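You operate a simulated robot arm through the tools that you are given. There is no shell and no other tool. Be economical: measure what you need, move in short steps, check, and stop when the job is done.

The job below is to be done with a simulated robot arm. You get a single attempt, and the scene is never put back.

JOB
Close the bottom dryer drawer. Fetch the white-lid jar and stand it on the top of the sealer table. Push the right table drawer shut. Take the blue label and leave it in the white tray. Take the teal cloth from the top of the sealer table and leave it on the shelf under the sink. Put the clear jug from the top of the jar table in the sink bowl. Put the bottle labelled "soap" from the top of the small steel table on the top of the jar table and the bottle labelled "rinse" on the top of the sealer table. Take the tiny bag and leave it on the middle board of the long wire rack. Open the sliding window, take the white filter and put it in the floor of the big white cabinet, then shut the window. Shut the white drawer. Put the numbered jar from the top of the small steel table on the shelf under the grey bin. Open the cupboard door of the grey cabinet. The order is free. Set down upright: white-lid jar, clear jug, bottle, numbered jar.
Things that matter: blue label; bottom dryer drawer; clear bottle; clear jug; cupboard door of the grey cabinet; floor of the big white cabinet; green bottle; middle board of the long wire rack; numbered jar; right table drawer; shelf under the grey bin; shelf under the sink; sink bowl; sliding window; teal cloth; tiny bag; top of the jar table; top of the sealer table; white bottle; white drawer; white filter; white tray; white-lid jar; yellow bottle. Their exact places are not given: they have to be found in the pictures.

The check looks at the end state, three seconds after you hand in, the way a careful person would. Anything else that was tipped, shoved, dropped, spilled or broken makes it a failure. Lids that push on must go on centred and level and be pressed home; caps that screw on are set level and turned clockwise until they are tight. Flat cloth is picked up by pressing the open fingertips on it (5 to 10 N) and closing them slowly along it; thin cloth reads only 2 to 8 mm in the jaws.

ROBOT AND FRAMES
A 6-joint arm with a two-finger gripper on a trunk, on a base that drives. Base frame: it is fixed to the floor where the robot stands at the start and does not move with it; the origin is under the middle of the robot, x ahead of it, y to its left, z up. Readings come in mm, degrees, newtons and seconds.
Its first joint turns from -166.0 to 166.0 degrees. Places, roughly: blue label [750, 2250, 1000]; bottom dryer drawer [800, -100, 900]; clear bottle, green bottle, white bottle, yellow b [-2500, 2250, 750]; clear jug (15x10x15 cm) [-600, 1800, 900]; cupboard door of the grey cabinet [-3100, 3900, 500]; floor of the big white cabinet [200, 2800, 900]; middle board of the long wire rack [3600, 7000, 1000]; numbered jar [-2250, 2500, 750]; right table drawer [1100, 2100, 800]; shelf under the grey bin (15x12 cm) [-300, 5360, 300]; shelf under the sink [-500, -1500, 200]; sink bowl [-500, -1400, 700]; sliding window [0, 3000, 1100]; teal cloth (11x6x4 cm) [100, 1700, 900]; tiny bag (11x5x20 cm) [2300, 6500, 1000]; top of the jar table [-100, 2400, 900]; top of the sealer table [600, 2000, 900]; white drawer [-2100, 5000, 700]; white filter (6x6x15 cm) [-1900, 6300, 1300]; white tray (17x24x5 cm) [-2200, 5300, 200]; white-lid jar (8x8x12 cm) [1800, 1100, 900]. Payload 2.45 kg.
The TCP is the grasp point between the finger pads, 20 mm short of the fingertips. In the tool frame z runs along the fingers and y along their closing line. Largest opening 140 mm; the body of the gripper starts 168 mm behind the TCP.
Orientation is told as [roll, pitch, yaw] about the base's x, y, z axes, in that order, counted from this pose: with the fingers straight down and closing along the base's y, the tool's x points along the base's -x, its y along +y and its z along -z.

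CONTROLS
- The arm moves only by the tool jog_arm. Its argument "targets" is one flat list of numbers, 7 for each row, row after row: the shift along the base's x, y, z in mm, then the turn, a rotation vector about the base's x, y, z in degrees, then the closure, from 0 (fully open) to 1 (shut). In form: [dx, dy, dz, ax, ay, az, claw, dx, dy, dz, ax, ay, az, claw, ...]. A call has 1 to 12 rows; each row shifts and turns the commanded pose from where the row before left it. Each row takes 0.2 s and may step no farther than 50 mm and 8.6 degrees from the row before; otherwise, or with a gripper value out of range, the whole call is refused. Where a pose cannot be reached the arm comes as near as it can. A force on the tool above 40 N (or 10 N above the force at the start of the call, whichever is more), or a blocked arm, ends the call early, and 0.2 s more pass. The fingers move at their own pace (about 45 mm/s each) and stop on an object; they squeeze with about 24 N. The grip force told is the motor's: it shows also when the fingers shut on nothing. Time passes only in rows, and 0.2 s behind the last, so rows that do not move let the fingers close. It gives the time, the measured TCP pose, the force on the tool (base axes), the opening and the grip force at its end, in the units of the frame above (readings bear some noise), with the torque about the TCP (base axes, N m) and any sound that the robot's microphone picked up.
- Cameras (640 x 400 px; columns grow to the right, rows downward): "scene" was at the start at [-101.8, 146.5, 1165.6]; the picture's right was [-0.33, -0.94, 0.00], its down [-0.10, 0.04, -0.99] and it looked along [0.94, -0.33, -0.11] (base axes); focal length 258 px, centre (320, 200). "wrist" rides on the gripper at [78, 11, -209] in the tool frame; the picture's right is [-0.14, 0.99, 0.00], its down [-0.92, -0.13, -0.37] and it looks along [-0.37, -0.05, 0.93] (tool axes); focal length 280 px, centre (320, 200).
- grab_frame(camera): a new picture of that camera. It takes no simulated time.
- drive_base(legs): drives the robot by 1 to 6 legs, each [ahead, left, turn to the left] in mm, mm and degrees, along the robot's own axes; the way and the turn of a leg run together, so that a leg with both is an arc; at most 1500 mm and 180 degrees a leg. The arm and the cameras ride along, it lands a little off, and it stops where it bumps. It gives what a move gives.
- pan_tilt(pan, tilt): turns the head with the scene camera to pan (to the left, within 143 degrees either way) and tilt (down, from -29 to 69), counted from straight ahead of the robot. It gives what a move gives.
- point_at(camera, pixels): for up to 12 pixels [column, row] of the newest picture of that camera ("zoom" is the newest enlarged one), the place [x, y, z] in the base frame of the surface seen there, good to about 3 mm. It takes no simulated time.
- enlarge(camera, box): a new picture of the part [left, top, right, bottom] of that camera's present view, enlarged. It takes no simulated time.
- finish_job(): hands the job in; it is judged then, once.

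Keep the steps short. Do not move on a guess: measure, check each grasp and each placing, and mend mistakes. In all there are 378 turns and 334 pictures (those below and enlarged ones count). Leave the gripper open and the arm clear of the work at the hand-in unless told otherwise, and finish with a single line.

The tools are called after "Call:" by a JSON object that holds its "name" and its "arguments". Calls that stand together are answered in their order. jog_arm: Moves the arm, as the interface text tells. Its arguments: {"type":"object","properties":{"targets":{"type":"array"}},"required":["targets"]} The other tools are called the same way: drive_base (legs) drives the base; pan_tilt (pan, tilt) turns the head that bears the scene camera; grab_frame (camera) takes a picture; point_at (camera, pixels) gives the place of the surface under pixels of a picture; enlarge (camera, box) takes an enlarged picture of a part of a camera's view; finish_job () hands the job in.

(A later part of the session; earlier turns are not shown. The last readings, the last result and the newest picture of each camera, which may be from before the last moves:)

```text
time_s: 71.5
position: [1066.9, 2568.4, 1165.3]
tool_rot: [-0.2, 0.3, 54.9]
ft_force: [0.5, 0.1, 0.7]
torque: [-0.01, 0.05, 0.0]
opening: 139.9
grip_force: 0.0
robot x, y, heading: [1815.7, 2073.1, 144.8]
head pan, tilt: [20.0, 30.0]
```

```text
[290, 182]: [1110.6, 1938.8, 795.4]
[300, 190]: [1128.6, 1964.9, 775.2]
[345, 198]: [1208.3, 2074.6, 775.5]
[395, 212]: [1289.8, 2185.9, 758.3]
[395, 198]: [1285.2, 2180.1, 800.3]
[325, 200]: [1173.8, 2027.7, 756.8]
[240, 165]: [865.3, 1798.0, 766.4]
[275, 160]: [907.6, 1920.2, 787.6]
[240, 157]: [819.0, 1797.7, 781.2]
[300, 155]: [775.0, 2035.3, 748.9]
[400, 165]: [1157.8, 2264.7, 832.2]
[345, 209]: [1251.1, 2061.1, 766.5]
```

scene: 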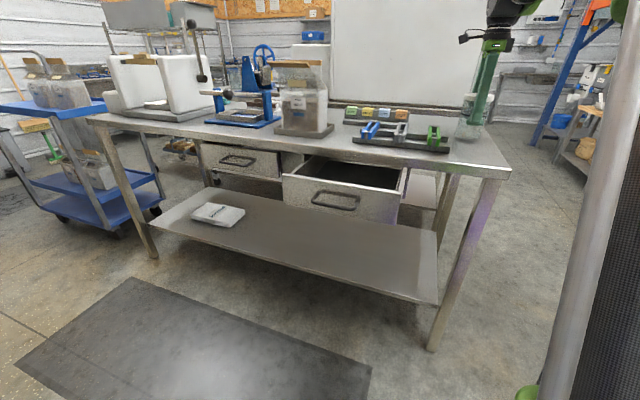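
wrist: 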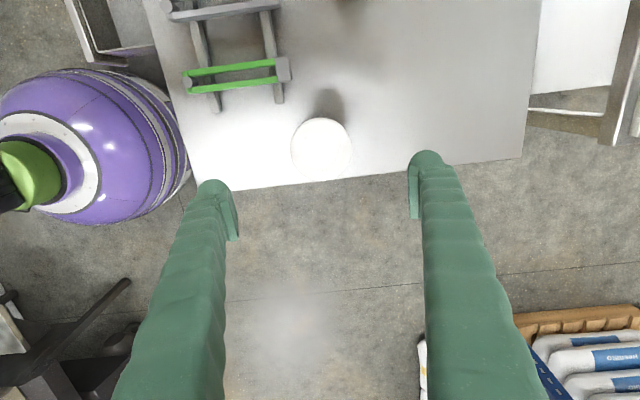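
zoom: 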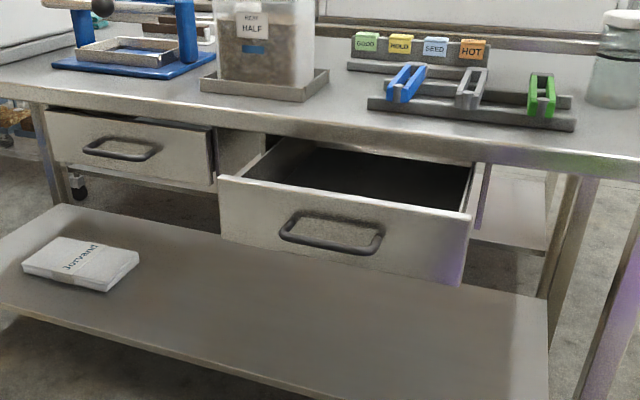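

The drawer front is at u=-242 and must go in about 153 mm, flush with the table edge. I'll drive to a diagonal stand where the whole push is within reach.

Call:
{"name": "drive_base", "arguments": {"legs": [[-94, -155, 0], [0, 0, 41]]}}

Call:
{"name": "jog_arm", "arguments": {"targets": [30, 0, 0, 0, 0, 8, 0.5, 30, 0, 0, 0, 0, 8, 1, 30, 0, 0, 0, 0, 8, 1, 30, 0, 0, 0, 0, 8, 1, 30, 0, 0, 0, 0, 8, 1, 0, 0, 0, 0, 0, 8, 1, 0, 0, 0, 0, 0, 0, 1]}}

Call:
{"name": "pan_tilt", "arguments": {"pan": 0, "tilt": 30}}

Call:
{"name": "grab_frame", "arguments": {"camera": "scene"}}

Call:
{"name": "grab_frame", "arguments": {"camera": "wrist"}}

```text
time_s: 74.9
position: [1093.9, 2022.1, 1164.3]
tool_rot: [-0.1, 0.4, 96.2]
ft_force: [0.7, 1.1, -0.2]
torque: [0.02, -0.02, -0.01]
opening: 140.0
grip_force: 0.2
robot x, y, heading: [1986.0, 2142.5, -174.0]
head pan, tilt: [20.0, 30.0]
```

```text
time_s: 76.5
position: [1244.2, 2021.8, 1164.4]
tool_rot: [-0.1, 0.3, 144.4]
ft_force: [-0.1, 0.3, -0.7]
torque: [0.02, 0.0, -0.02]
opening: 0.2
grip_force: 1.7
robot x, y, heading: [1986.1, 2149.2, -173.8]
head pan, tilt: [20.0, 30.0]
```

```text
time_s: 77.3
position: [1245.3, 2021.6, 1165.2]
tool_rot: [-0.2, 0.3, 144.2]
ft_force: [0.8, -0.6, -0.6]
torque: [-0.01, -0.02, 0.03]
opening: 0.0
grip_force: 24.0
robot x, y, heading: [1983.1, 2144.9, -173.9]
head pan, tilt: [0.0, 30.0]
```

```text
300 pictures are left
```

scene: 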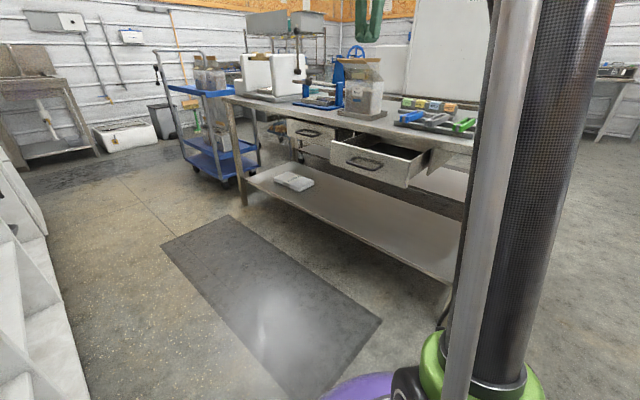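

```text
299 pictures are left
```

wrist: 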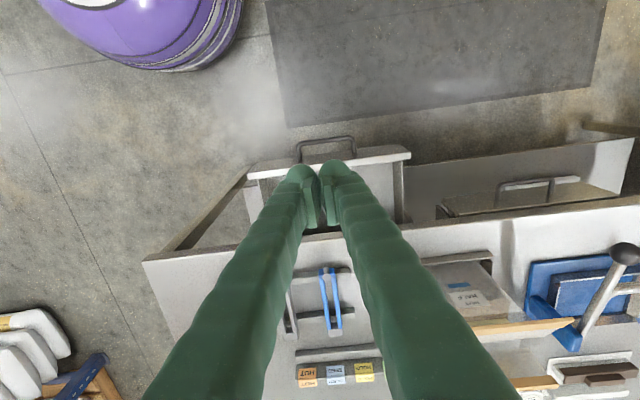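

The fingers hang above the handle, which shows at (325,140). I'll measure the handle.

Call:
{"name": "point_at", "arguments": {"camera": "wrist", "pixels": [[325, 138], [300, 145], [352, 138], [260, 165], [400, 152]]}}

```text
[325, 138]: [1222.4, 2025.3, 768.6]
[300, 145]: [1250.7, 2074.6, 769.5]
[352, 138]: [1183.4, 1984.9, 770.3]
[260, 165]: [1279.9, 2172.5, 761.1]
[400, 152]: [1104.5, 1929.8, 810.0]
```

The bar is at u=-202, z 769. I'll move 50 mm in front of it and lower.

Call:
{"name": "jog_arm", "arguments": {"targets": [26, -19, 0, 0, 0, 0, 1, 0, 0, -48, 0, 0, 0, 1, 0, 0, -48, 0, 0, 0, 1, 0, 0, -48, 0, 0, 0, 1, 0, 0, -48, 0, 0, 0, 1, 0, 0, -48, 0, 0, 0, 1, 0, 0, -48, 0, 0, 0, 1, 0, 0, -48, 0, 0, 0, 1, 0, 0, -48, 0, 0, 0, 1, 0, 0, 0, 0, 0, 0, 1]}}

Call:
{"name": "grab_frame", "arguments": {"camera": "wrist"}}

```text
time_s: 79.5
position: [1272.0, 2004.2, 779.8]
tool_rot: [-0.1, 0.3, 144.1]
ft_force: [0.5, 0.9, -0.2]
torque: [-0.01, 0.02, -0.02]
opening: 0.0
grip_force: 24.1
robot x, y, heading: [1986.1, 2144.2, -173.8]
head pan, tilt: [0.0, 30.0]
```

```text
298 pictures are left
```

wrist: 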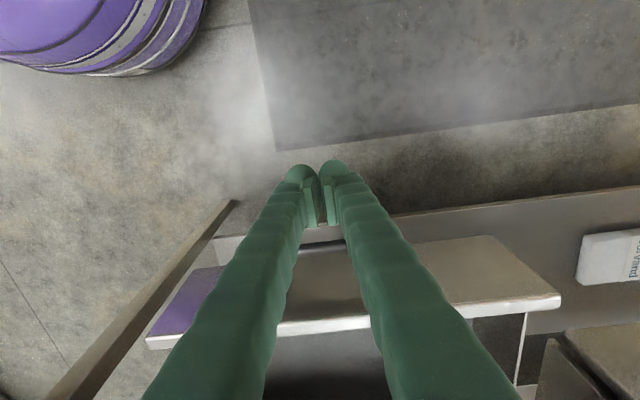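

The fingers are set in front of the handle. I'll push in along [-0.809,0.588].

Call:
{"name": "jog_arm", "arguments": {"targets": [-24.3, 17.6, 0, 0, 0, 0, 1, -24.3, 17.6, 0, 0, 0, 0, 1, -24.3, 17.6, 0, 0, 0, 0, 1, -24.3, 17.6, 0, 0, 0, 0, 1, -24.3, 17.6, 0, 0, 0, 0, 1, -12.1, 8.8, 0, 0, 0, 0, 1, -4, 2.9, 0, 0, 0, 0, 1, -4, 2.9, 0, 0, 0, 0, 1, -4, 2.9, 0, 0, 0, 0, 1, -4, 2.9, 0, 0, 0, 0, 1, -4, 2.9, 0, 0, 0, 0, 1, -4, 2.9, 0, 0, 0, 0, 1]}}

Call:
{"name": "grab_frame", "arguments": {"camera": "scene"}}

Call:
{"name": "grab_frame", "arguments": {"camera": "wrist"}}

```text
time_s: 82.0
position: [1120.6, 2109.0, 781.6]
tool_rot: [-0.2, 0.6, 144.4]
ft_force: [10.1, -3.4, 7.9]
torque: [0.11, -0.1, -0.04]
opening: 6.1
grip_force: 29.1
robot x, y, heading: [1986.4, 2146.9, -173.8]
head pan, tilt: [0.0, 30.0]
stopped in row 12: the force on the tool passed its limit at 46 N (the readings are from after the stop); the commanded pose is now the measured one
```

```text
297 pictures are left
```

scene: 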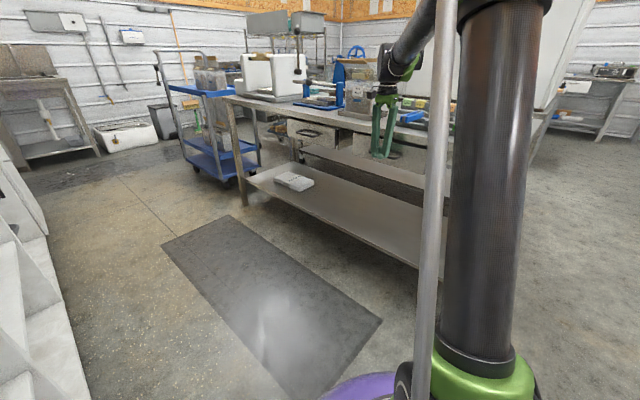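

```text
296 pictures are left
```

wrist: 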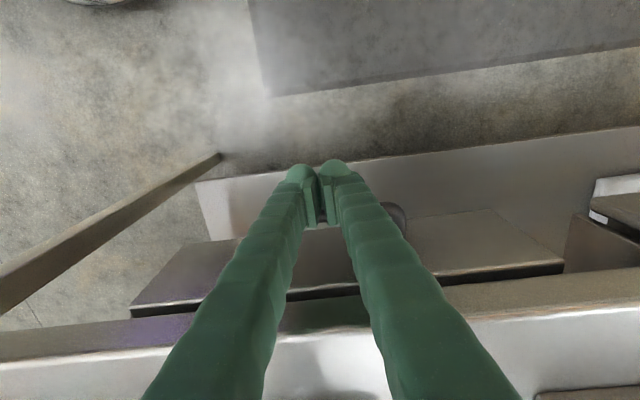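

TCP is at u=-333 and blocked, so the drawer should be shut. I'll back off, rise and verify.

Call:
{"name": "jog_arm", "arguments": {"targets": [24.3, -17.6, 0, 0, 0, 0, 1, 32.4, -23.4, 0, 0, 0, 0, 1, 16, -11, 45, 0, 0, 0, 1, 0, 0, 48, 0, 0, 0, 0.5, 0, 0, 48, 0, 0, 0, 0, 0, 0, 48, 0, 0, 0, 0, 0, 0, 48, 0, 0, 0, 0, 0, 0, 48, 0, 0, 0, 0, 0, 0, 48, 0, 0, 0, 0, 0, 0, 48, 0, 0, 0, 0]}}

Call:
{"name": "grab_frame", "arguments": {"camera": "scene"}}

Call:
{"name": "grab_frame", "arguments": {"camera": "wrist"}}

Call:
{"name": "enlarge", "arguments": {"camera": "scene", "box": [260, 80, 470, 200]}}

```text
time_s: 84.2
position: [1195.3, 2059.7, 1163.9]
tool_rot: [-0.2, 0.6, 144.3]
ft_force: [0.6, -0.4, 0.5]
torque: [0.01, -0.02, -0.02]
opening: 139.9
grip_force: 0.1
robot x, y, heading: [1987.7, 2144.4, -173.6]
head pan, tilt: [0.0, 30.0]
```

```text
295 pictures are left
```

scene: 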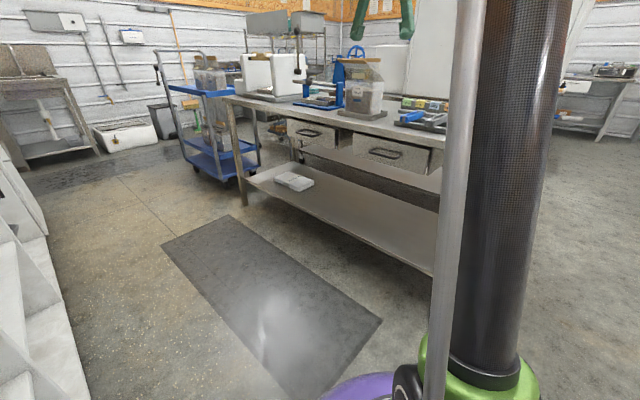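

```text
294 pictures are left
```

wrist: 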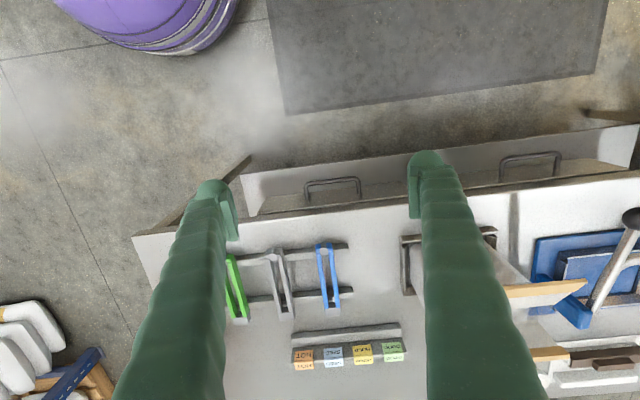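

```text
3.05 times, centred on (365, 140) of scene
```

zoom: 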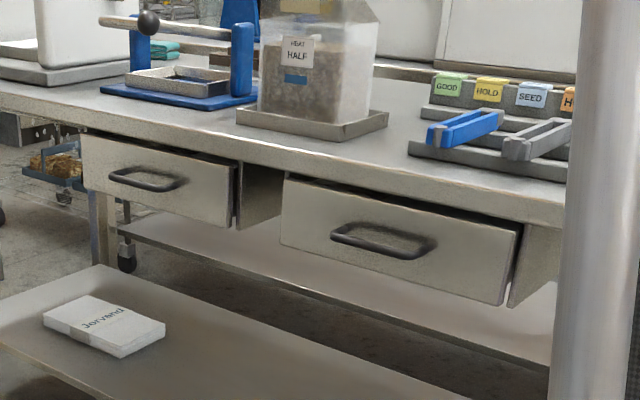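

Both drawers now look alike. I'll compare how deep the two faces sit.

Call:
{"name": "point_at", "arguments": {"camera": "zoom", "pixels": [[100, 150], [200, 200], [300, 220], [340, 190], [480, 270], [500, 240], [480, 205], [100, 135], [500, 285]]}}

```text
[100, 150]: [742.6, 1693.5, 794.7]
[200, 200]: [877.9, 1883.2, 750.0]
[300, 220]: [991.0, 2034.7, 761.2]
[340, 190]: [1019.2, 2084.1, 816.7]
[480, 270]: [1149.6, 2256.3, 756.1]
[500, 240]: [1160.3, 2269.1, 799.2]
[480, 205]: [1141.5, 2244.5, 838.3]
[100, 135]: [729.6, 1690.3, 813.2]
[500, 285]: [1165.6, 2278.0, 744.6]
```

The right drawer is flush like the left one. Next is the blue SEED label: I'll turn right, then drive so that the label at about [839,2366] is straight ahead.

Call:
{"name": "drive_base", "arguments": {"legs": [[0, 0, -42.3], [0, 496, 0], [230, 0, 0]]}}

Call:
{"name": "pan_tilt", "arguments": {"pan": 10, "tilt": 30}}

Call:
{"name": "grab_frame", "arguments": {"camera": "wrist"}}

Call:
{"name": "enlarge", "arguments": {"camera": "scene", "box": [160, 100, 480, 300]}}

```text
time_s: 90.3
position: [863.7, 2339.0, 1162.7]
tool_rot: [-0.1, 0.6, 103.0]
ft_force: [-0.4, -0.3, 0.0]
torque: [0.0, -0.01, 0.02]
opening: 140.1
grip_force: 0.2
robot x, y, heading: [1513.7, 1876.4, 144.8]
head pan, tilt: [0.0, 30.0]
```

```text
time_s: 91.0
position: [863.8, 2338.6, 1162.4]
tool_rot: [-0.1, 0.6, 103.0]
ft_force: [0.0, -0.7, 0.4]
torque: [-0.03, 0.01, 0.01]
opening: 139.8
grip_force: 0.0
robot x, y, heading: [1514.7, 1881.9, 144.9]
head pan, tilt: [10.0, 30.0]
```

```text
292 pictures are left
```

wrist: 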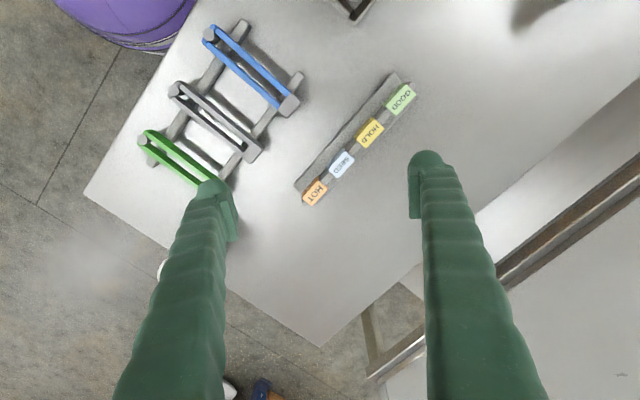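

```text
2.00 times, centred on (320, 200) of scene
```

zoom: 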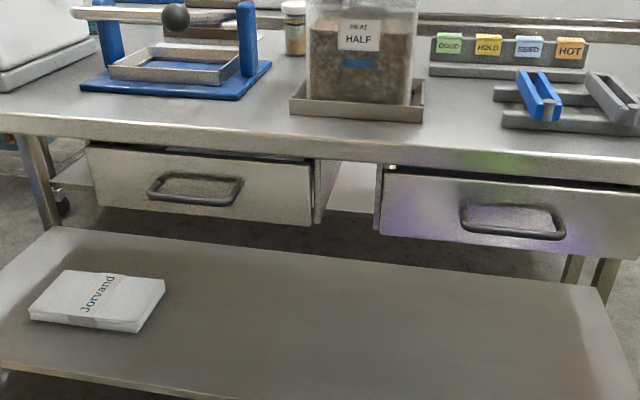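

I need a close look at how the label sits, so I'll enlarge both views.

Call:
{"name": "enlarge", "arguments": {"camera": "wrist", "box": [280, 60, 430, 220]}}

Call:
{"name": "point_at", "arguments": {"camera": "zoom", "pixels": [[255, 250], [230, 270], [280, 225], [262, 262], [240, 230], [330, 120], [180, 330], [400, 50]]}}

Call:
{"name": "enlarge", "arguments": {"camera": "scene", "box": [360, 95, 480, 170]}}

Call:
{"name": "point_at", "arguments": {"camera": "zoom", "pixels": [[345, 127], [345, 112], [300, 140], [345, 170], [310, 115], [382, 120], [250, 120], [435, 120]]}}

```text
2.50 times, centred on (355, 140) of wrist
```

zoom: 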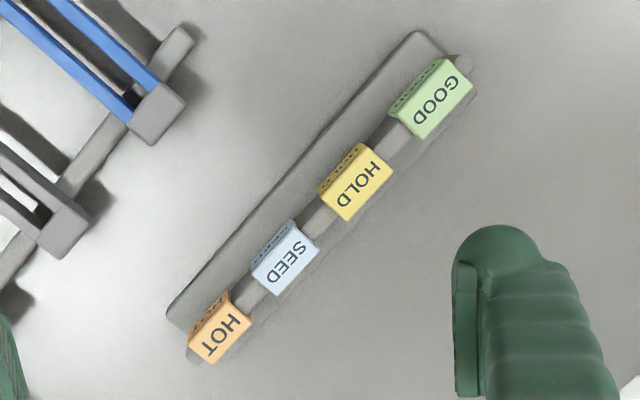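

```text
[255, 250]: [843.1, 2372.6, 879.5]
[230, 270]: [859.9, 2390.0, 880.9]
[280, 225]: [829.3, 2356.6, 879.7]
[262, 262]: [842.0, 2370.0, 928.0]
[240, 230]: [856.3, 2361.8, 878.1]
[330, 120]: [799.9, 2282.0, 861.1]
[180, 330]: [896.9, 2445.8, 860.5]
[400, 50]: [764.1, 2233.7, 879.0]
```

```text
5.33 times, centred on (420, 132) of scene
```

zoom: 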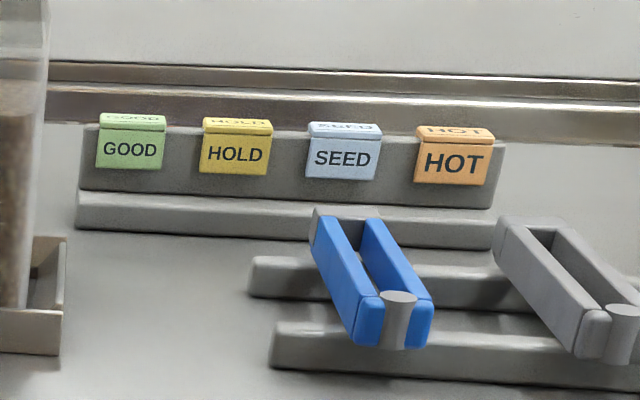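

```text
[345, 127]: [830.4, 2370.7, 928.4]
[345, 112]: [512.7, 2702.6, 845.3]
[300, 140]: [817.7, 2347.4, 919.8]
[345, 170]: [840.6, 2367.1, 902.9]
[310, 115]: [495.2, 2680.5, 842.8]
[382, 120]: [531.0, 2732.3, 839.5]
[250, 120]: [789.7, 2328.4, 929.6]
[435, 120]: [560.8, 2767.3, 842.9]
```

The labels are saddles over an upright plate, about 49 mm wide with 23 mm gaps. I'll measure the SEED saddle top more closely in the wrist view.

Call:
{"name": "enlarge", "arguments": {"camera": "wrist", "box": [310, 130, 374, 190]}}

Call:
{"name": "point_at", "arguments": {"camera": "zoom", "pixels": [[260, 230], [310, 200], [350, 170], [290, 280], [350, 240], [410, 200], [320, 310], [380, 270], [440, 230], [200, 290], [250, 330], [330, 130]]}}

```text
6.67 times, centred on (342, 160) of wrist
```

zoom: 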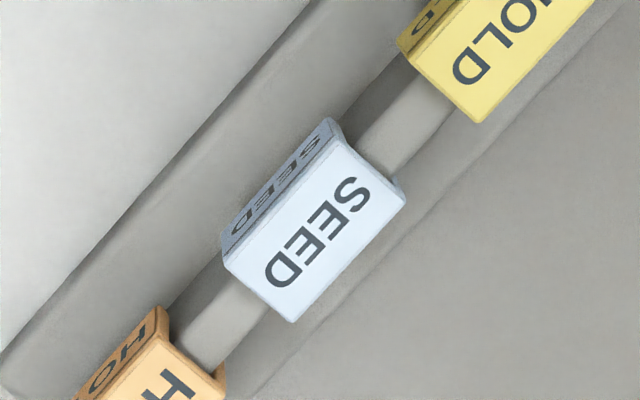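

```text
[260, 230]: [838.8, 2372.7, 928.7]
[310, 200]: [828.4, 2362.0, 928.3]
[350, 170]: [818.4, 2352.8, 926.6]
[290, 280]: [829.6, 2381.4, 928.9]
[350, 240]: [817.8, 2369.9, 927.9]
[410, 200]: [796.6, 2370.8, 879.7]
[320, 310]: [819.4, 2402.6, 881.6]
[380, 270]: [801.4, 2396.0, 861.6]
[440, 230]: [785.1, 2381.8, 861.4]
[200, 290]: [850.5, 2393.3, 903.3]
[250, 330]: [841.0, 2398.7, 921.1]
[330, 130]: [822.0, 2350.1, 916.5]
```

The rack runs at about 47° azimuth and the label top centre is at about [825,2371,928]. I'll turn the fingers to close across the saddle, move over it and lower halfway.

Call:
{"name": "jog_arm", "arguments": {"targets": [-13, 11, 0, 0, 0, -8, 0, -13, 11, 0, 0, 0, -8, 0, -13, 10, 0, 0, 0, -8, 0, 0, 0, 0, 0, 0, -8, 0.3, 0, 0, 0, 0, 0, -8, 0.55, 0, 0, -40, 0, 0, -8, 0.55, 0, 0, -40, 0, 0, -8, 0.55, 0, 0, -40, 0, 0, 0, 0.55, 0, 0, -30, 0, 0, 0, 0.55, 0, 0, 0, 0, 0, 0, 0.55]}}

Call:
{"name": "grab_frame", "arguments": {"camera": "wrist"}}

```text
time_s: 93.2
position: [825.9, 2371.2, 1013.6]
tool_rot: [0.0, 0.5, 47.1]
ft_force: [0.9, -0.5, -0.2]
torque: [0.0, 0.01, -0.01]
opening: 63.1
grip_force: 0.0
robot x, y, heading: [1511.0, 1879.5, 144.6]
head pan, tilt: [10.0, 30.0]
```

```text
287 pictures are left
```

wrist: 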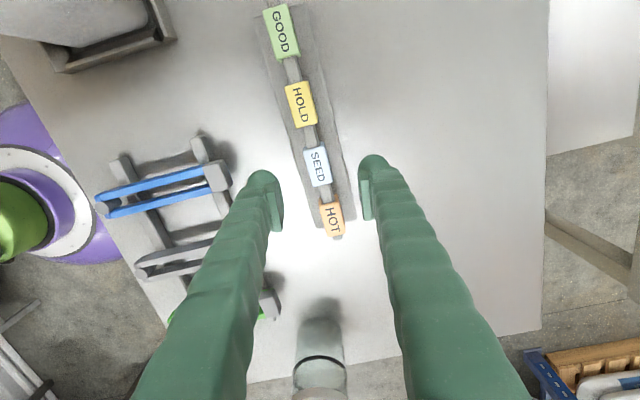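

The label sits straight below at (317,167). I'll check the rack angle with points on its plate.

Call:
{"name": "point_at", "arguments": {"camera": "wrist", "pixels": [[281, 30], [299, 105], [317, 167], [333, 215], [292, 70], [322, 195], [309, 138]]}}

```text
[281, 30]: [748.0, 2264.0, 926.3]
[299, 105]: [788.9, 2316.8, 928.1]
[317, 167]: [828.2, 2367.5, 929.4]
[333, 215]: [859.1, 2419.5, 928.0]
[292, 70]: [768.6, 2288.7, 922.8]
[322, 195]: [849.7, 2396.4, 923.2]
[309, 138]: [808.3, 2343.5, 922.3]
```

The plate is at 54.4°, so I'll turn 7° more, lower to z 914 and close.

Call:
{"name": "jog_arm", "arguments": {"targets": [0, -2, 0, 0, 0, 7.3, 0.55, 0, 0, -40, 0, 0, 0, 0.55, 0, 0, -40, 0, 0, 0, 0.55, 0, 0, -19, 0, 0, 0, 0.55, 0, 0, 0, 0, 0, 0, 0.55]}}

Call:
{"name": "grab_frame", "arguments": {"camera": "wrist"}}

Call:
{"name": "enlarge", "arguments": {"camera": "scene", "box": [360, 95, 480, 170]}}

```text
time_s: 94.4
position: [823.7, 2368.4, 914.3]
tool_rot: [-0.1, 0.5, 54.3]
ft_force: [1.2, -0.7, 0.2]
torque: [-0.02, -0.01, 0.0]
opening: 62.9
grip_force: 0.1
robot x, y, heading: [1515.3, 1881.5, 144.8]
head pan, tilt: [10.0, 30.0]
```

```text
286 pictures are left
```

wrist: 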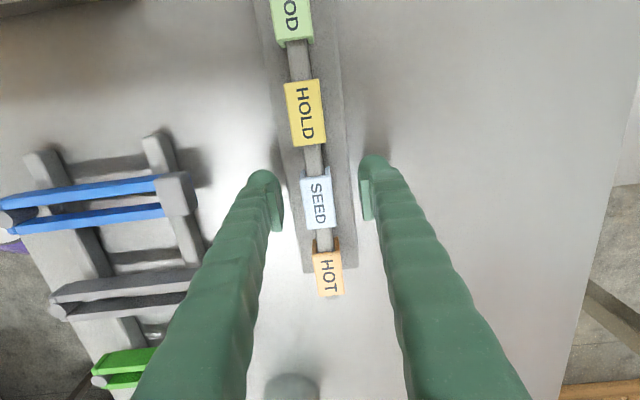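

```text
5.33 times, centred on (420, 132) of scene
```

zoom: 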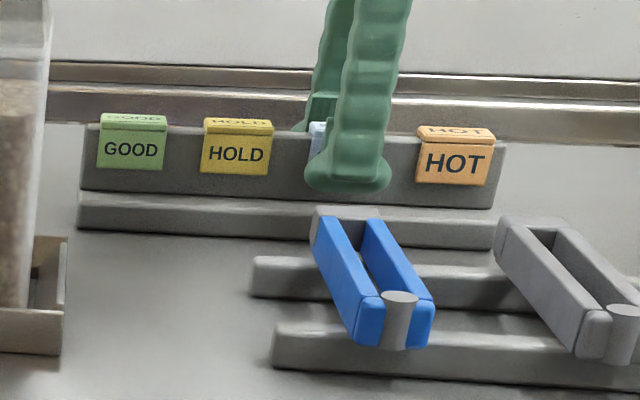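

The label is well centred between the fingers. I'll close.

Call:
{"name": "jog_arm", "arguments": {"targets": [0, 0, 0, 0, 0, 0, 0.7, 0, 0, 0, 0, 0, 0, 0.8, 0, 0, 0, 0, 0, 0, 0.9, 0, 0, 0, 0, 0, 0, 0.9, 0, 0, 0, 0, 0, 0, 0.9]}}

```text
time_s: 95.6
position: [823.6, 2368.7, 915.1]
tool_rot: [-0.1, 0.3, 54.3]
ft_force: [1.9, -1.5, 0.7]
torque: [-0.04, 0.0, -0.06]
opening: 21.1
grip_force: 24.1
robot x, y, heading: [1513.7, 1884.9, 144.9]
head pan, tilt: [10.0, 30.0]
```

It is gripped at 21 mm. I'll lift slowly.

Call:
{"name": "jog_arm", "arguments": {"targets": [0, 0, 10, 0, 0, 0, 0.9, 0, 0, 10, 0, 0, 0, 0.9, 0, 0, 15, 0, 0, 0, 0.9, 0, 0, 25, 0, 0, 0, 0.9, 0, 0, 40, 0, 0, 0, 0.9, 0, 0, 40, 0, 0, 0, 0.9, 0, 0, 40, 0, 0, 0, 0.9, 0, 0, 40, 0, 0, 0, 0.9]}}

Call:
{"name": "grab_frame", "arguments": {"camera": "wrist"}}

Call:
{"name": "grab_frame", "arguments": {"camera": "scene"}}

```text
time_s: 97.4
position: [826.5, 2368.6, 1134.3]
tool_rot: [-0.2, 0.6, 54.4]
ft_force: [0.8, -0.7, -0.4]
torque: [0.02, -0.01, 0.02]
opening: 21.1
grip_force: 24.3
robot x, y, heading: [1511.3, 1878.0, 144.8]
head pan, tilt: [10.0, 30.0]
```

```text
284 pictures are left
```

wrist: 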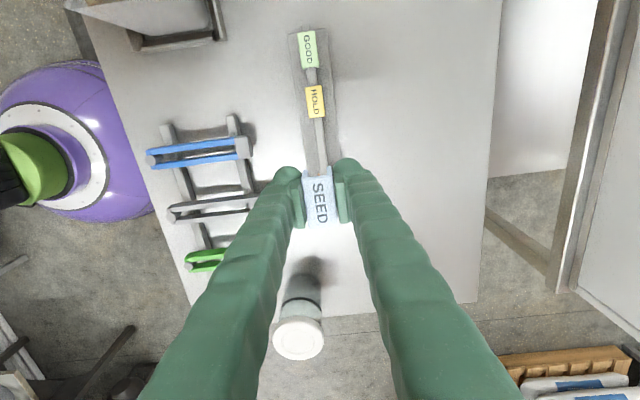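

```text
283 pictures are left
```

scene: 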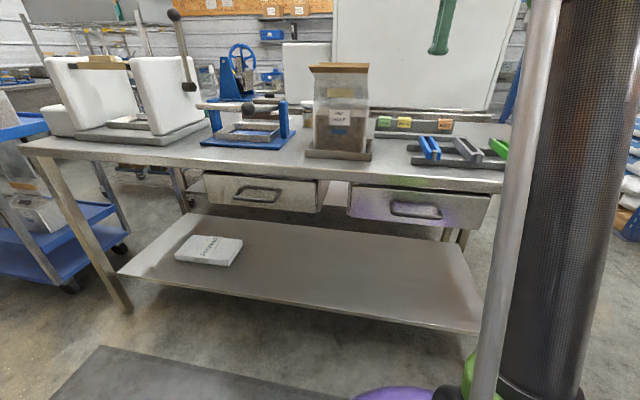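

The label is held and the other three stay on the stand. I'll strafe right past the table end and look down the passage to the back of the room.

Call:
{"name": "drive_base", "arguments": {"legs": [[0, -850, 0]]}}

Call:
{"name": "pan_tilt", "arguments": {"pan": 25, "tilt": 15}}

Call:
{"name": "grab_frame", "arguments": {"camera": "scene"}}

Call:
{"name": "pan_tilt", "arguments": {"pan": -40, "tilt": 15}}

Call:
{"name": "grab_frame", "arguments": {"camera": "scene"}}

```text
time_s: 102.0
position: [1332.0, 3075.2, 1133.5]
tool_rot: [-0.1, 0.5, 53.5]
ft_force: [0.6, -0.3, -0.2]
torque: [0.02, -0.01, 0.02]
opening: 20.9
grip_force: 24.1
robot x, y, heading: [2015.4, 2582.5, 143.9]
head pan, tilt: [10.0, 30.0]
```

```text
time_s: 102.8
position: [1332.5, 3073.8, 1133.8]
tool_rot: [-0.2, 0.5, 53.5]
ft_force: [0.2, -0.1, 0.2]
torque: [0.03, -0.02, 0.01]
opening: 20.9
grip_force: 24.4
robot x, y, heading: [2011.2, 2579.7, 144.1]
head pan, tilt: [25.0, 15.0]
```

```text
282 pictures are left
```

scene: 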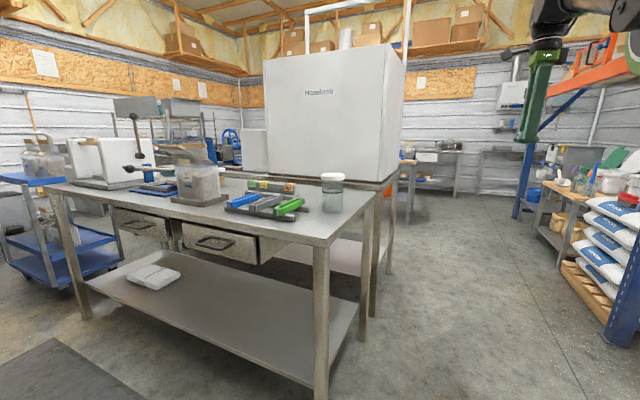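

```text
time_s: 104.1
position: [1332.9, 3074.3, 1133.7]
tool_rot: [0.0, 0.5, 53.4]
ft_force: [0.3, 0.6, 0.1]
torque: [0.0, 0.01, 0.01]
opening: 20.9
grip_force: 23.7
robot x, y, heading: [2011.5, 2579.5, 144.2]
head pan, tilt: [-40.0, 15.0]
```

```text
281 pictures are left
```

scene: 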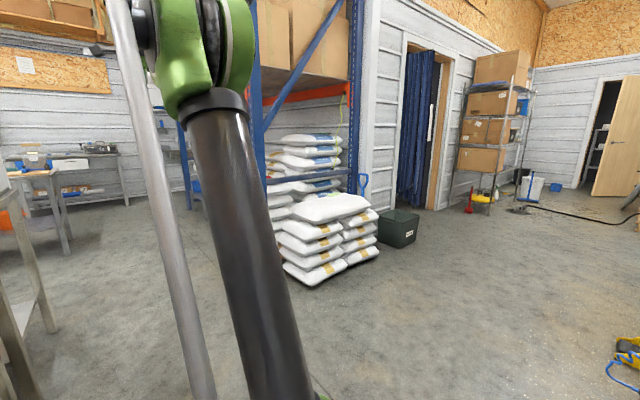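

I'll measure the bag stack and posts that bound the passage.

Call:
{"name": "point_at", "arguments": {"camera": "scene", "pixels": [[300, 285], [282, 245], [60, 330], [45, 325], [270, 150], [193, 205], [125, 205], [70, 250]]}}

Call:
{"name": "pan_tilt", "arguments": {"pan": 5, "tilt": 20}}

Call:
{"name": "grab_frame", "arguments": {"camera": "scene"}}

```text
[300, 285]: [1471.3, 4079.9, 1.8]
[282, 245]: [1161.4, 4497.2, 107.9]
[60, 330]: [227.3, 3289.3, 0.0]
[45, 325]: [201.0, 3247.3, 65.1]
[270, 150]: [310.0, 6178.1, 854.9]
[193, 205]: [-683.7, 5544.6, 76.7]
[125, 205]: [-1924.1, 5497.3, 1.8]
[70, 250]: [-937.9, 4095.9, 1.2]
```

```text
time_s: 105.2
position: [1331.1, 3075.4, 1133.8]
tool_rot: [-0.2, 0.6, 53.5]
ft_force: [0.6, -0.4, 0.0]
torque: [-0.02, 0.03, -0.02]
opening: 20.9
grip_force: 24.4
robot x, y, heading: [2012.9, 2577.7, 144.1]
head pan, tilt: [5.0, 20.0]
```

```text
280 pictures are left
```

scene: 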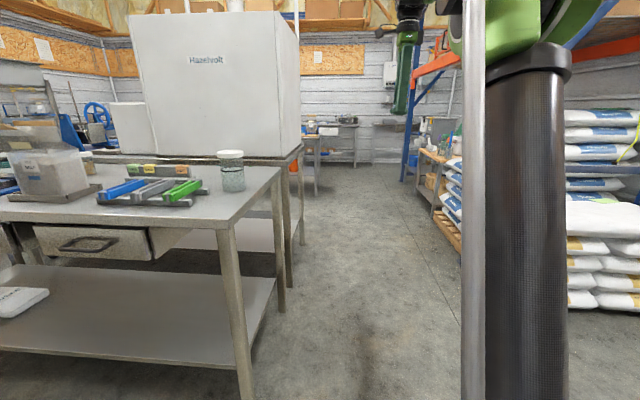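

The passage is over a metre wide, from v≈2800 to 4000. I'll drive down it.

Call:
{"name": "drive_base", "arguments": {"legs": [[1500, 0, 0], [1400, 0, 0]]}}

Call:
{"name": "pan_tilt", "arguments": {"pan": 15, "tilt": 20}}

Call:
{"name": "grab_frame", "arguments": {"camera": "scene"}}

Call:
{"name": "pan_tilt", "arguments": {"pan": 80, "tilt": 20}}

Call:
{"name": "grab_frame", "arguments": {"camera": "scene"}}

Call:
{"name": "pan_tilt", "arguments": {"pan": -50, "tilt": 20}}

Call:
{"name": "grab_frame", "arguments": {"camera": "scene"}}

```text
time_s: 119.3
position: [-1024.2, 4793.8, 1134.3]
tool_rot: [0.0, 0.6, 54.1]
ft_force: [0.7, -0.3, 0.5]
torque: [0.03, 0.01, 0.04]
opening: 21.1
grip_force: 24.0
robot x, y, heading: [-339.5, 4301.7, 144.6]
head pan, tilt: [5.0, 20.0]
```

```text
time_s: 120.0
position: [-1023.4, 4792.7, 1133.5]
tool_rot: [-0.1, 0.5, 54.2]
ft_force: [0.1, 0.1, -0.2]
torque: [0.01, 0.03, 0.01]
opening: 21.1
grip_force: 23.7
robot x, y, heading: [-344.8, 4304.1, 144.6]
head pan, tilt: [15.0, 20.0]
```

```text
279 pictures are left
```

scene: 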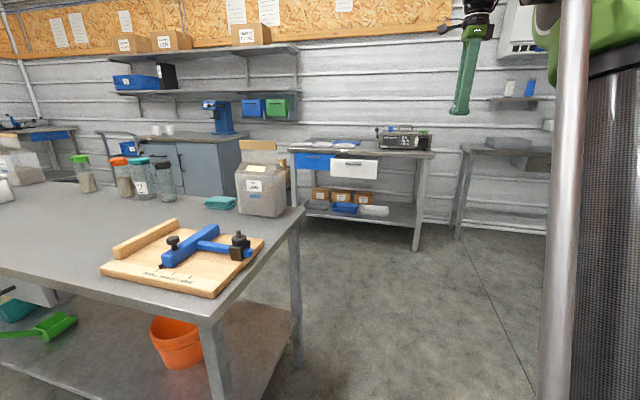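

```text
time_s: 121.4
position: [-1025.2, 4792.8, 1133.9]
tool_rot: [0.0, 0.5, 54.2]
ft_force: [0.8, -0.9, -1.3]
torque: [0.02, 0.03, -0.03]
opening: 20.9
grip_force: 23.8
robot x, y, heading: [-338.1, 4301.9, 144.7]
head pan, tilt: [80.0, 20.0]
```

```text
278 pictures are left
```

scene: 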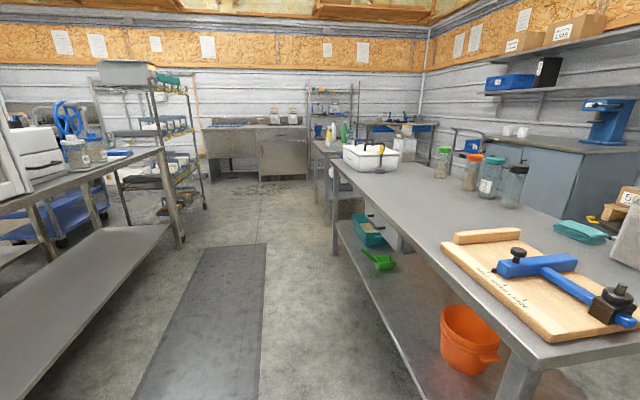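

```text
time_s: 123.5
position: [-1025.4, 4793.9, 1134.0]
tool_rot: [-0.1, 0.6, 54.1]
ft_force: [0.7, 0.4, -0.2]
torque: [-0.01, 0.01, -0.02]
opening: 20.8
grip_force: 23.8
robot x, y, heading: [-340.6, 4304.7, 144.6]
head pan, tilt: [-50.0, 20.0]
```

```text
277 pictures are left
```

scene: 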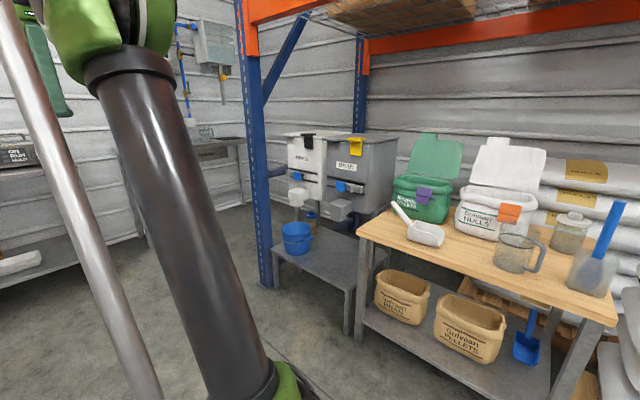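

I can see the white drawer on a wall table, with trays on the shelf under it, and the grey bin with its shelf. I'll look closer at the drawer table.

Call:
{"name": "pan_tilt", "arguments": {"pan": 0, "tilt": 20}}

Call:
{"name": "enlarge", "arguments": {"camera": "scene", "box": [330, 100, 590, 262]}}

Call:
{"name": "grab_frame", "arguments": {"camera": "scene"}}

```text
time_s: 124.7
position: [-1024.0, 4793.2, 1133.4]
tool_rot: [-0.2, 0.6, 54.2]
ft_force: [0.5, 0.0, 0.2]
torque: [0.03, -0.01, 0.0]
opening: 20.7
grip_force: 24.2
robot x, y, heading: [-341.3, 4303.0, 144.5]
head pan, tilt: [0.0, 20.0]
```

```text
2.46 times, centred on (460, 181) of scene
```

zoom: 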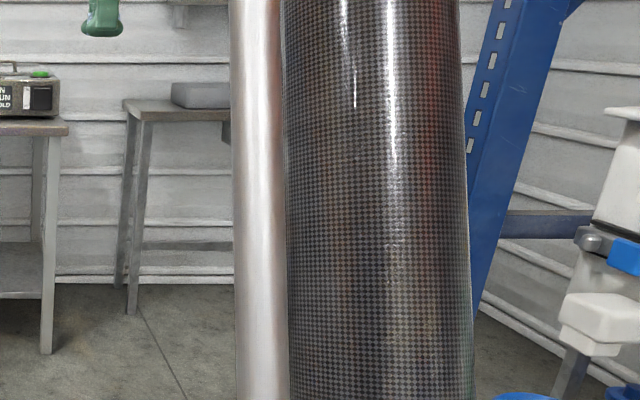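

```text
275 pictures are left
```

scene: 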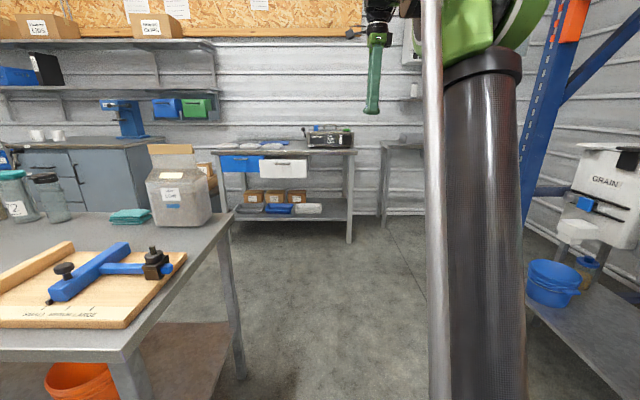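

Call:
{"name": "enlarge", "arguments": {"camera": "scene", "box": [200, 130, 370, 245]}}

Call:
{"name": "point_at", "arguments": {"camera": "zoom", "pixels": [[305, 130], [240, 135], [390, 130], [150, 110], [305, 110], [410, 285], [330, 285], [470, 295], [410, 310], [560, 310], [150, 340], [200, 60]]}}

```text
3.48 times, centred on (285, 188) of scene
```

zoom: 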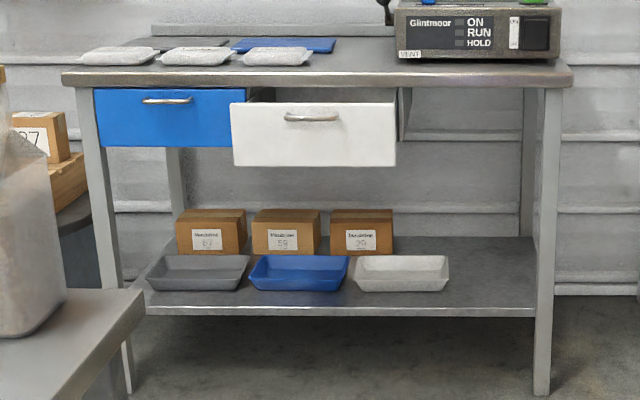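

```text
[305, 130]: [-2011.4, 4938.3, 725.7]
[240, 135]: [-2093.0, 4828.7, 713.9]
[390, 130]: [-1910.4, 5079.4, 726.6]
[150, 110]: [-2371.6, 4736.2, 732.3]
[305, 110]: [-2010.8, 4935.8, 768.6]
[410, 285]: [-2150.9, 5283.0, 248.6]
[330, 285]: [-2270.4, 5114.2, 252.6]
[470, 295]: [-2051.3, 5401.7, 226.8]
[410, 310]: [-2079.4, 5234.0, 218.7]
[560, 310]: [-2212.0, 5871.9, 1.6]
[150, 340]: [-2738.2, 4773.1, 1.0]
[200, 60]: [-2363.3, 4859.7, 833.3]
```

The white tray is on the lower shelf at v≈3010, and the open white drawer hangs above it slightly to the left. I'll drive closer, a bit to the right of the tray, so the arm reaches in past the drawer.

Call:
{"name": "drive_base", "arguments": {"legs": [[0, -119, 0], [1150, 0, 0]]}}

Call:
{"name": "pan_tilt", "arguments": {"pan": 20, "tilt": 35}}

Call:
{"name": "grab_frame", "arguments": {"camera": "scene"}}

Call:
{"name": "grab_frame", "arguments": {"camera": "wrist"}}

```text
time_s: 131.3
position: [-1860.6, 5591.6, 1134.1]
tool_rot: [-0.1, 0.4, 52.2]
ft_force: [0.3, -0.3, -0.5]
torque: [0.01, -0.02, 0.05]
opening: 21.0
grip_force: 24.3
robot x, y, heading: [-1191.7, 5081.9, 142.7]
head pan, tilt: [0.0, 20.0]
```

```text
time_s: 132.2
position: [-1861.0, 5591.9, 1134.3]
tool_rot: [0.0, 0.5, 52.3]
ft_force: [0.9, -0.3, -0.8]
torque: [0.0, 0.04, 0.03]
opening: 21.1
grip_force: 24.3
robot x, y, heading: [-1192.7, 5079.4, 142.7]
head pan, tilt: [20.0, 35.0]
```

```text
273 pictures are left
```

scene: 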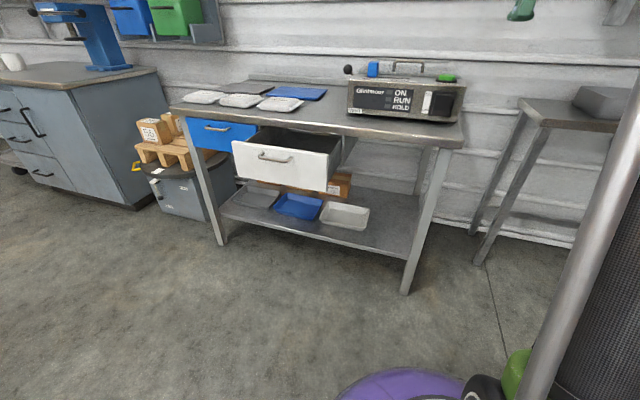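

```text
272 pictures are left
```

wrist: 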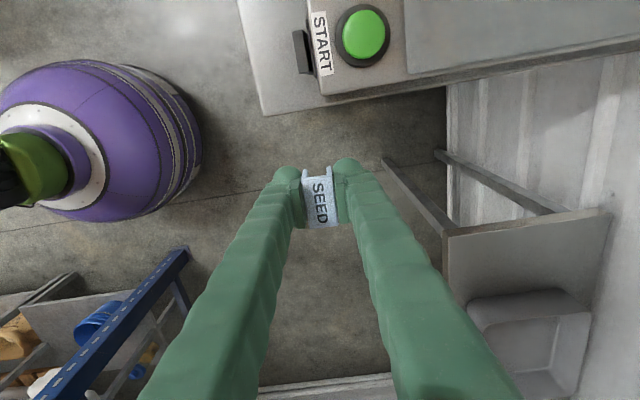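

I'll measure the tray, the front-right leg and the shelf edge from here.

Call:
{"name": "point_at", "arguments": {"camera": "scene", "pixels": [[345, 214], [322, 204], [368, 212], [326, 218], [360, 228], [335, 215], [405, 290], [432, 180], [380, 240], [330, 180], [245, 175], [458, 145]]}}

Call:
{"name": "enlarge", "arguments": {"camera": "scene", "box": [200, 110, 470, 290]}}

```text
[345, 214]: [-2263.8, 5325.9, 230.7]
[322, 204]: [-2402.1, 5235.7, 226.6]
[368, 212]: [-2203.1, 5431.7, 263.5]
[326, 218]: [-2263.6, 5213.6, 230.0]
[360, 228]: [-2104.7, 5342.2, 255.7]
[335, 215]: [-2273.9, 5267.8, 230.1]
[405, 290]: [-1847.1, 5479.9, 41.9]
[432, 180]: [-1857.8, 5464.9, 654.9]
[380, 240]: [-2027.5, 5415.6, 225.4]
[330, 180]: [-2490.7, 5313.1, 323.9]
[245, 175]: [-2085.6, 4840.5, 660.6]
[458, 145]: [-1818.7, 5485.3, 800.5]
```

```text
2.22 times, centred on (335, 200) of scene
```

zoom: 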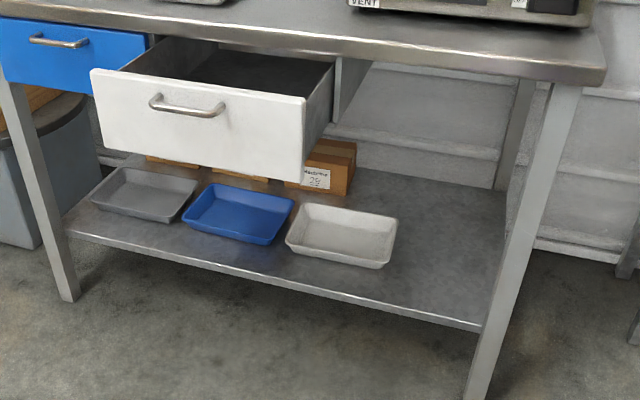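

The tray centre is near u=-4925, v=2995, and the right leg is at v=3347, so the gap is wide. I'll turn left towards it, then turn the fingers 90° and pull back in front of the table edge.

Call:
{"name": "drive_base", "arguments": {"legs": [[0, 0, 23]]}}

Call:
{"name": "jog_arm", "arguments": {"targets": [12, -3, 0, 0, 0, 8.2, 0.9, 12, -3, 0, 0, 0, 8.2, 0.9, 12, -3, 0, 0, 0, 8.2, 0.9, 12, -3, 0, 0, 0, 8.2, 0.9, 12, -3, 0, 0, 0, 8.2, 0.9, 12, -3, 0, 0, 0, 8.2, 0.9, 12, -3, 0, 0, 0, 8.2, 0.9, 12, -3, 0, 0, 0, 8.2, 0.9, 12, -3, 0, 0, 0, 8.2, 0.9, 12, -3, 0, 0, 0, 8.2, 0.9, 0, 0, 0, 0, 0, 8, 0.9]}}

Call:
{"name": "grab_frame", "arguments": {"camera": "wrist"}}

```text
time_s: 133.8
position: [-2009.0, 5287.4, 1134.5]
tool_rot: [-0.3, 0.5, 75.4]
ft_force: [0.2, -0.3, -0.7]
torque: [0.01, -0.01, 0.0]
opening: 21.2
grip_force: 24.1
robot x, y, heading: [-1192.1, 5081.2, 166.1]
head pan, tilt: [20.0, 35.0]
```

```text
time_s: 136.2
position: [-1887.5, 5257.8, 1132.9]
tool_rot: [-0.1, 0.6, 165.6]
ft_force: [-0.8, 0.2, -0.6]
torque: [0.02, 0.01, -0.02]
opening: 21.1
grip_force: 23.9
robot x, y, heading: [-1191.8, 5078.7, 165.9]
head pan, tilt: [20.0, 35.0]
```

```text
270 pictures are left
```

wrist: 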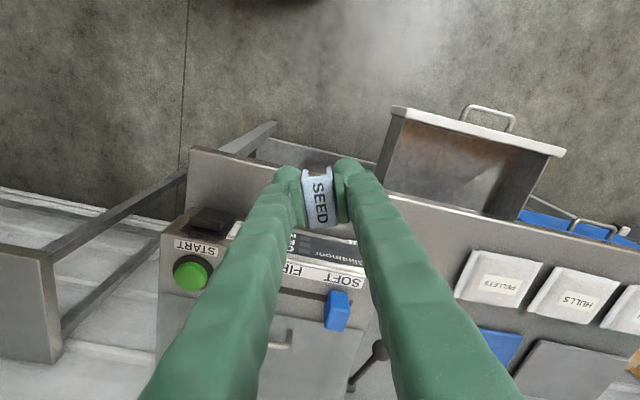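

The fingers hang about 60 to 80 mm in front of the table edge. I'll lower in front of it and watch.

Call:
{"name": "jog_arm", "arguments": {"targets": [10, -3, -45, 0, 0, 0, 0.9, 0, 0, -48, 0, 0, 0, 0.9, 0, 0, -48, 0, 0, 0, 0.9, 0, 0, -48, 0, 0, 0, 0.9, 0, 0, -48, 0, 0, 0, 0.9, 0, 0, -48, 0, 0, 0, 0.9, 0, 0, -48, 0, 0, 0, 0.9, 0, 0, -48, 0, 0, 0, 0.9, 0, 0, -48, 0, 0, 0, 0.9, 0, 0, -48, 0, 0, 0, 0.9]}}

Call:
{"name": "grab_frame", "arguments": {"camera": "scene"}}

Call:
{"name": "grab_frame", "arguments": {"camera": "wrist"}}

```text
time_s: 138.4
position: [-1875.0, 5254.4, 655.8]
tool_rot: [-0.1, 0.6, 165.4]
ft_force: [-0.4, 0.2, 0.5]
torque: [0.04, 0.04, 0.0]
opening: 21.0
grip_force: 24.0
robot x, y, heading: [-1194.7, 5079.2, 165.9]
head pan, tilt: [20.0, 35.0]
```

```text
269 pictures are left
```

scene: 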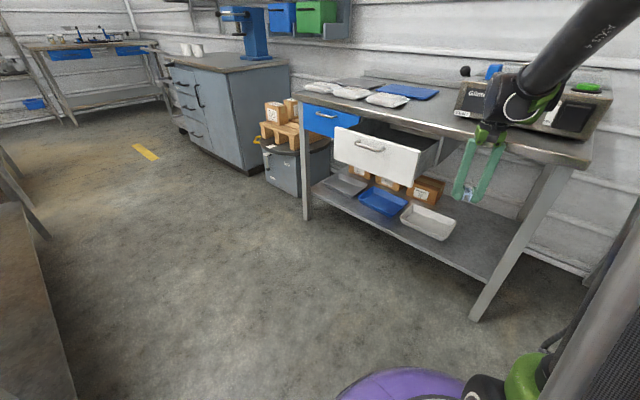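

```text
268 pictures are left
```

wrist: 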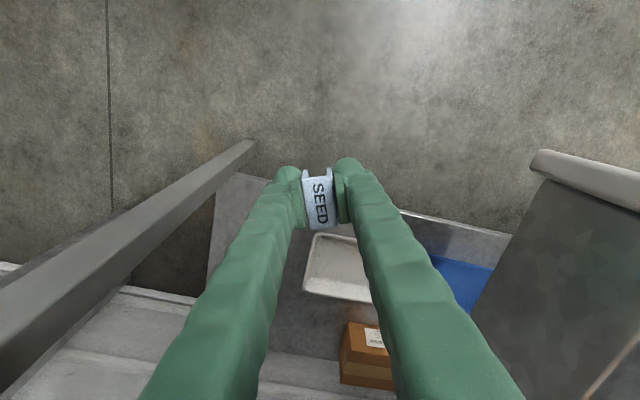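

Low reach works. I'll go down further, then tilt the fingers forward under the table above the tray.

Call:
{"name": "jog_arm", "arguments": {"targets": [0, 0, -45, 0, 0, 0, 0.9, 0, 0, -45, 0, 0, 0, 0.9, 0, 0, -45, 0, 0, 0, 0.9, 0, 0, -45, 0, 0, 0, 0.9, -43.7, 10.5, -8, 1.94, 7.76, 0, 0.9, -43.7, 10.5, -8, 1.94, 7.76, 0, 0.9, -43.7, 10.5, -8, 1.94, 7.76, 0, 0.9, -43.7, 10.5, -8, 1.94, 7.76, 0, 0.9, -43.7, 10.5, -8, 1.94, 7.76, 0, 0.9, -43.7, 10.5, -8, 1.94, 7.76, 0, 0.9]}}

Call:
{"name": "grab_frame", "arguments": {"camera": "scene"}}

Call:
{"name": "grab_frame", "arguments": {"camera": "wrist"}}

```text
time_s: 140.6
position: [-2141.3, 5316.7, 429.4]
tool_rot: [0.5, -47.5, 165.2]
ft_force: [0.1, 0.1, 0.1]
torque: [0.01, 0.03, 0.0]
opening: 21.0
grip_force: 24.0
robot x, y, heading: [-1192.5, 5083.7, 165.8]
head pan, tilt: [20.0, 35.0]
```

```text
267 pictures are left
```

scene: 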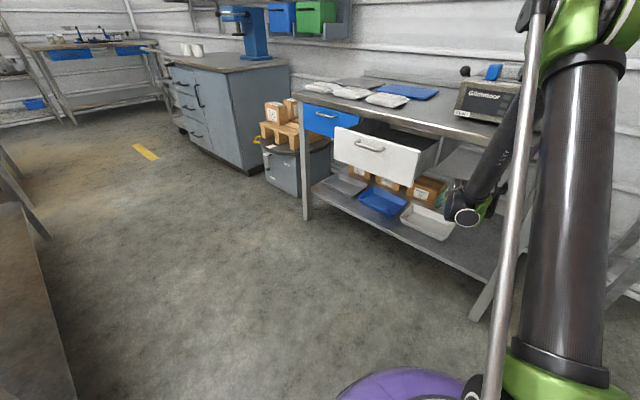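

```text
266 pictures are left
```

wrist: 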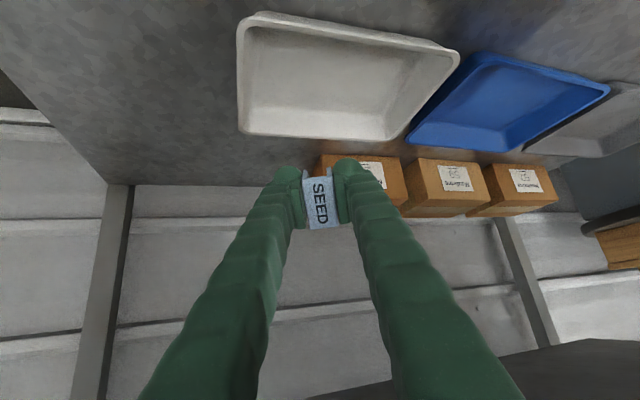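

I'll measure the tray from the wrist view to place the drop.

Call:
{"name": "point_at", "arguments": {"camera": "wrist", "pixels": [[255, 20], [450, 55], [245, 130], [405, 135], [335, 80], [300, 80], [380, 80]]}}

```text
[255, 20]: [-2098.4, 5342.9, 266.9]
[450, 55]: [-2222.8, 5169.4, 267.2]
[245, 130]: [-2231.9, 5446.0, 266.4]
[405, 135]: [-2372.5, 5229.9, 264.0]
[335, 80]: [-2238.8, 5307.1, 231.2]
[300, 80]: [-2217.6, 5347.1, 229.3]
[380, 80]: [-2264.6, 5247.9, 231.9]
```

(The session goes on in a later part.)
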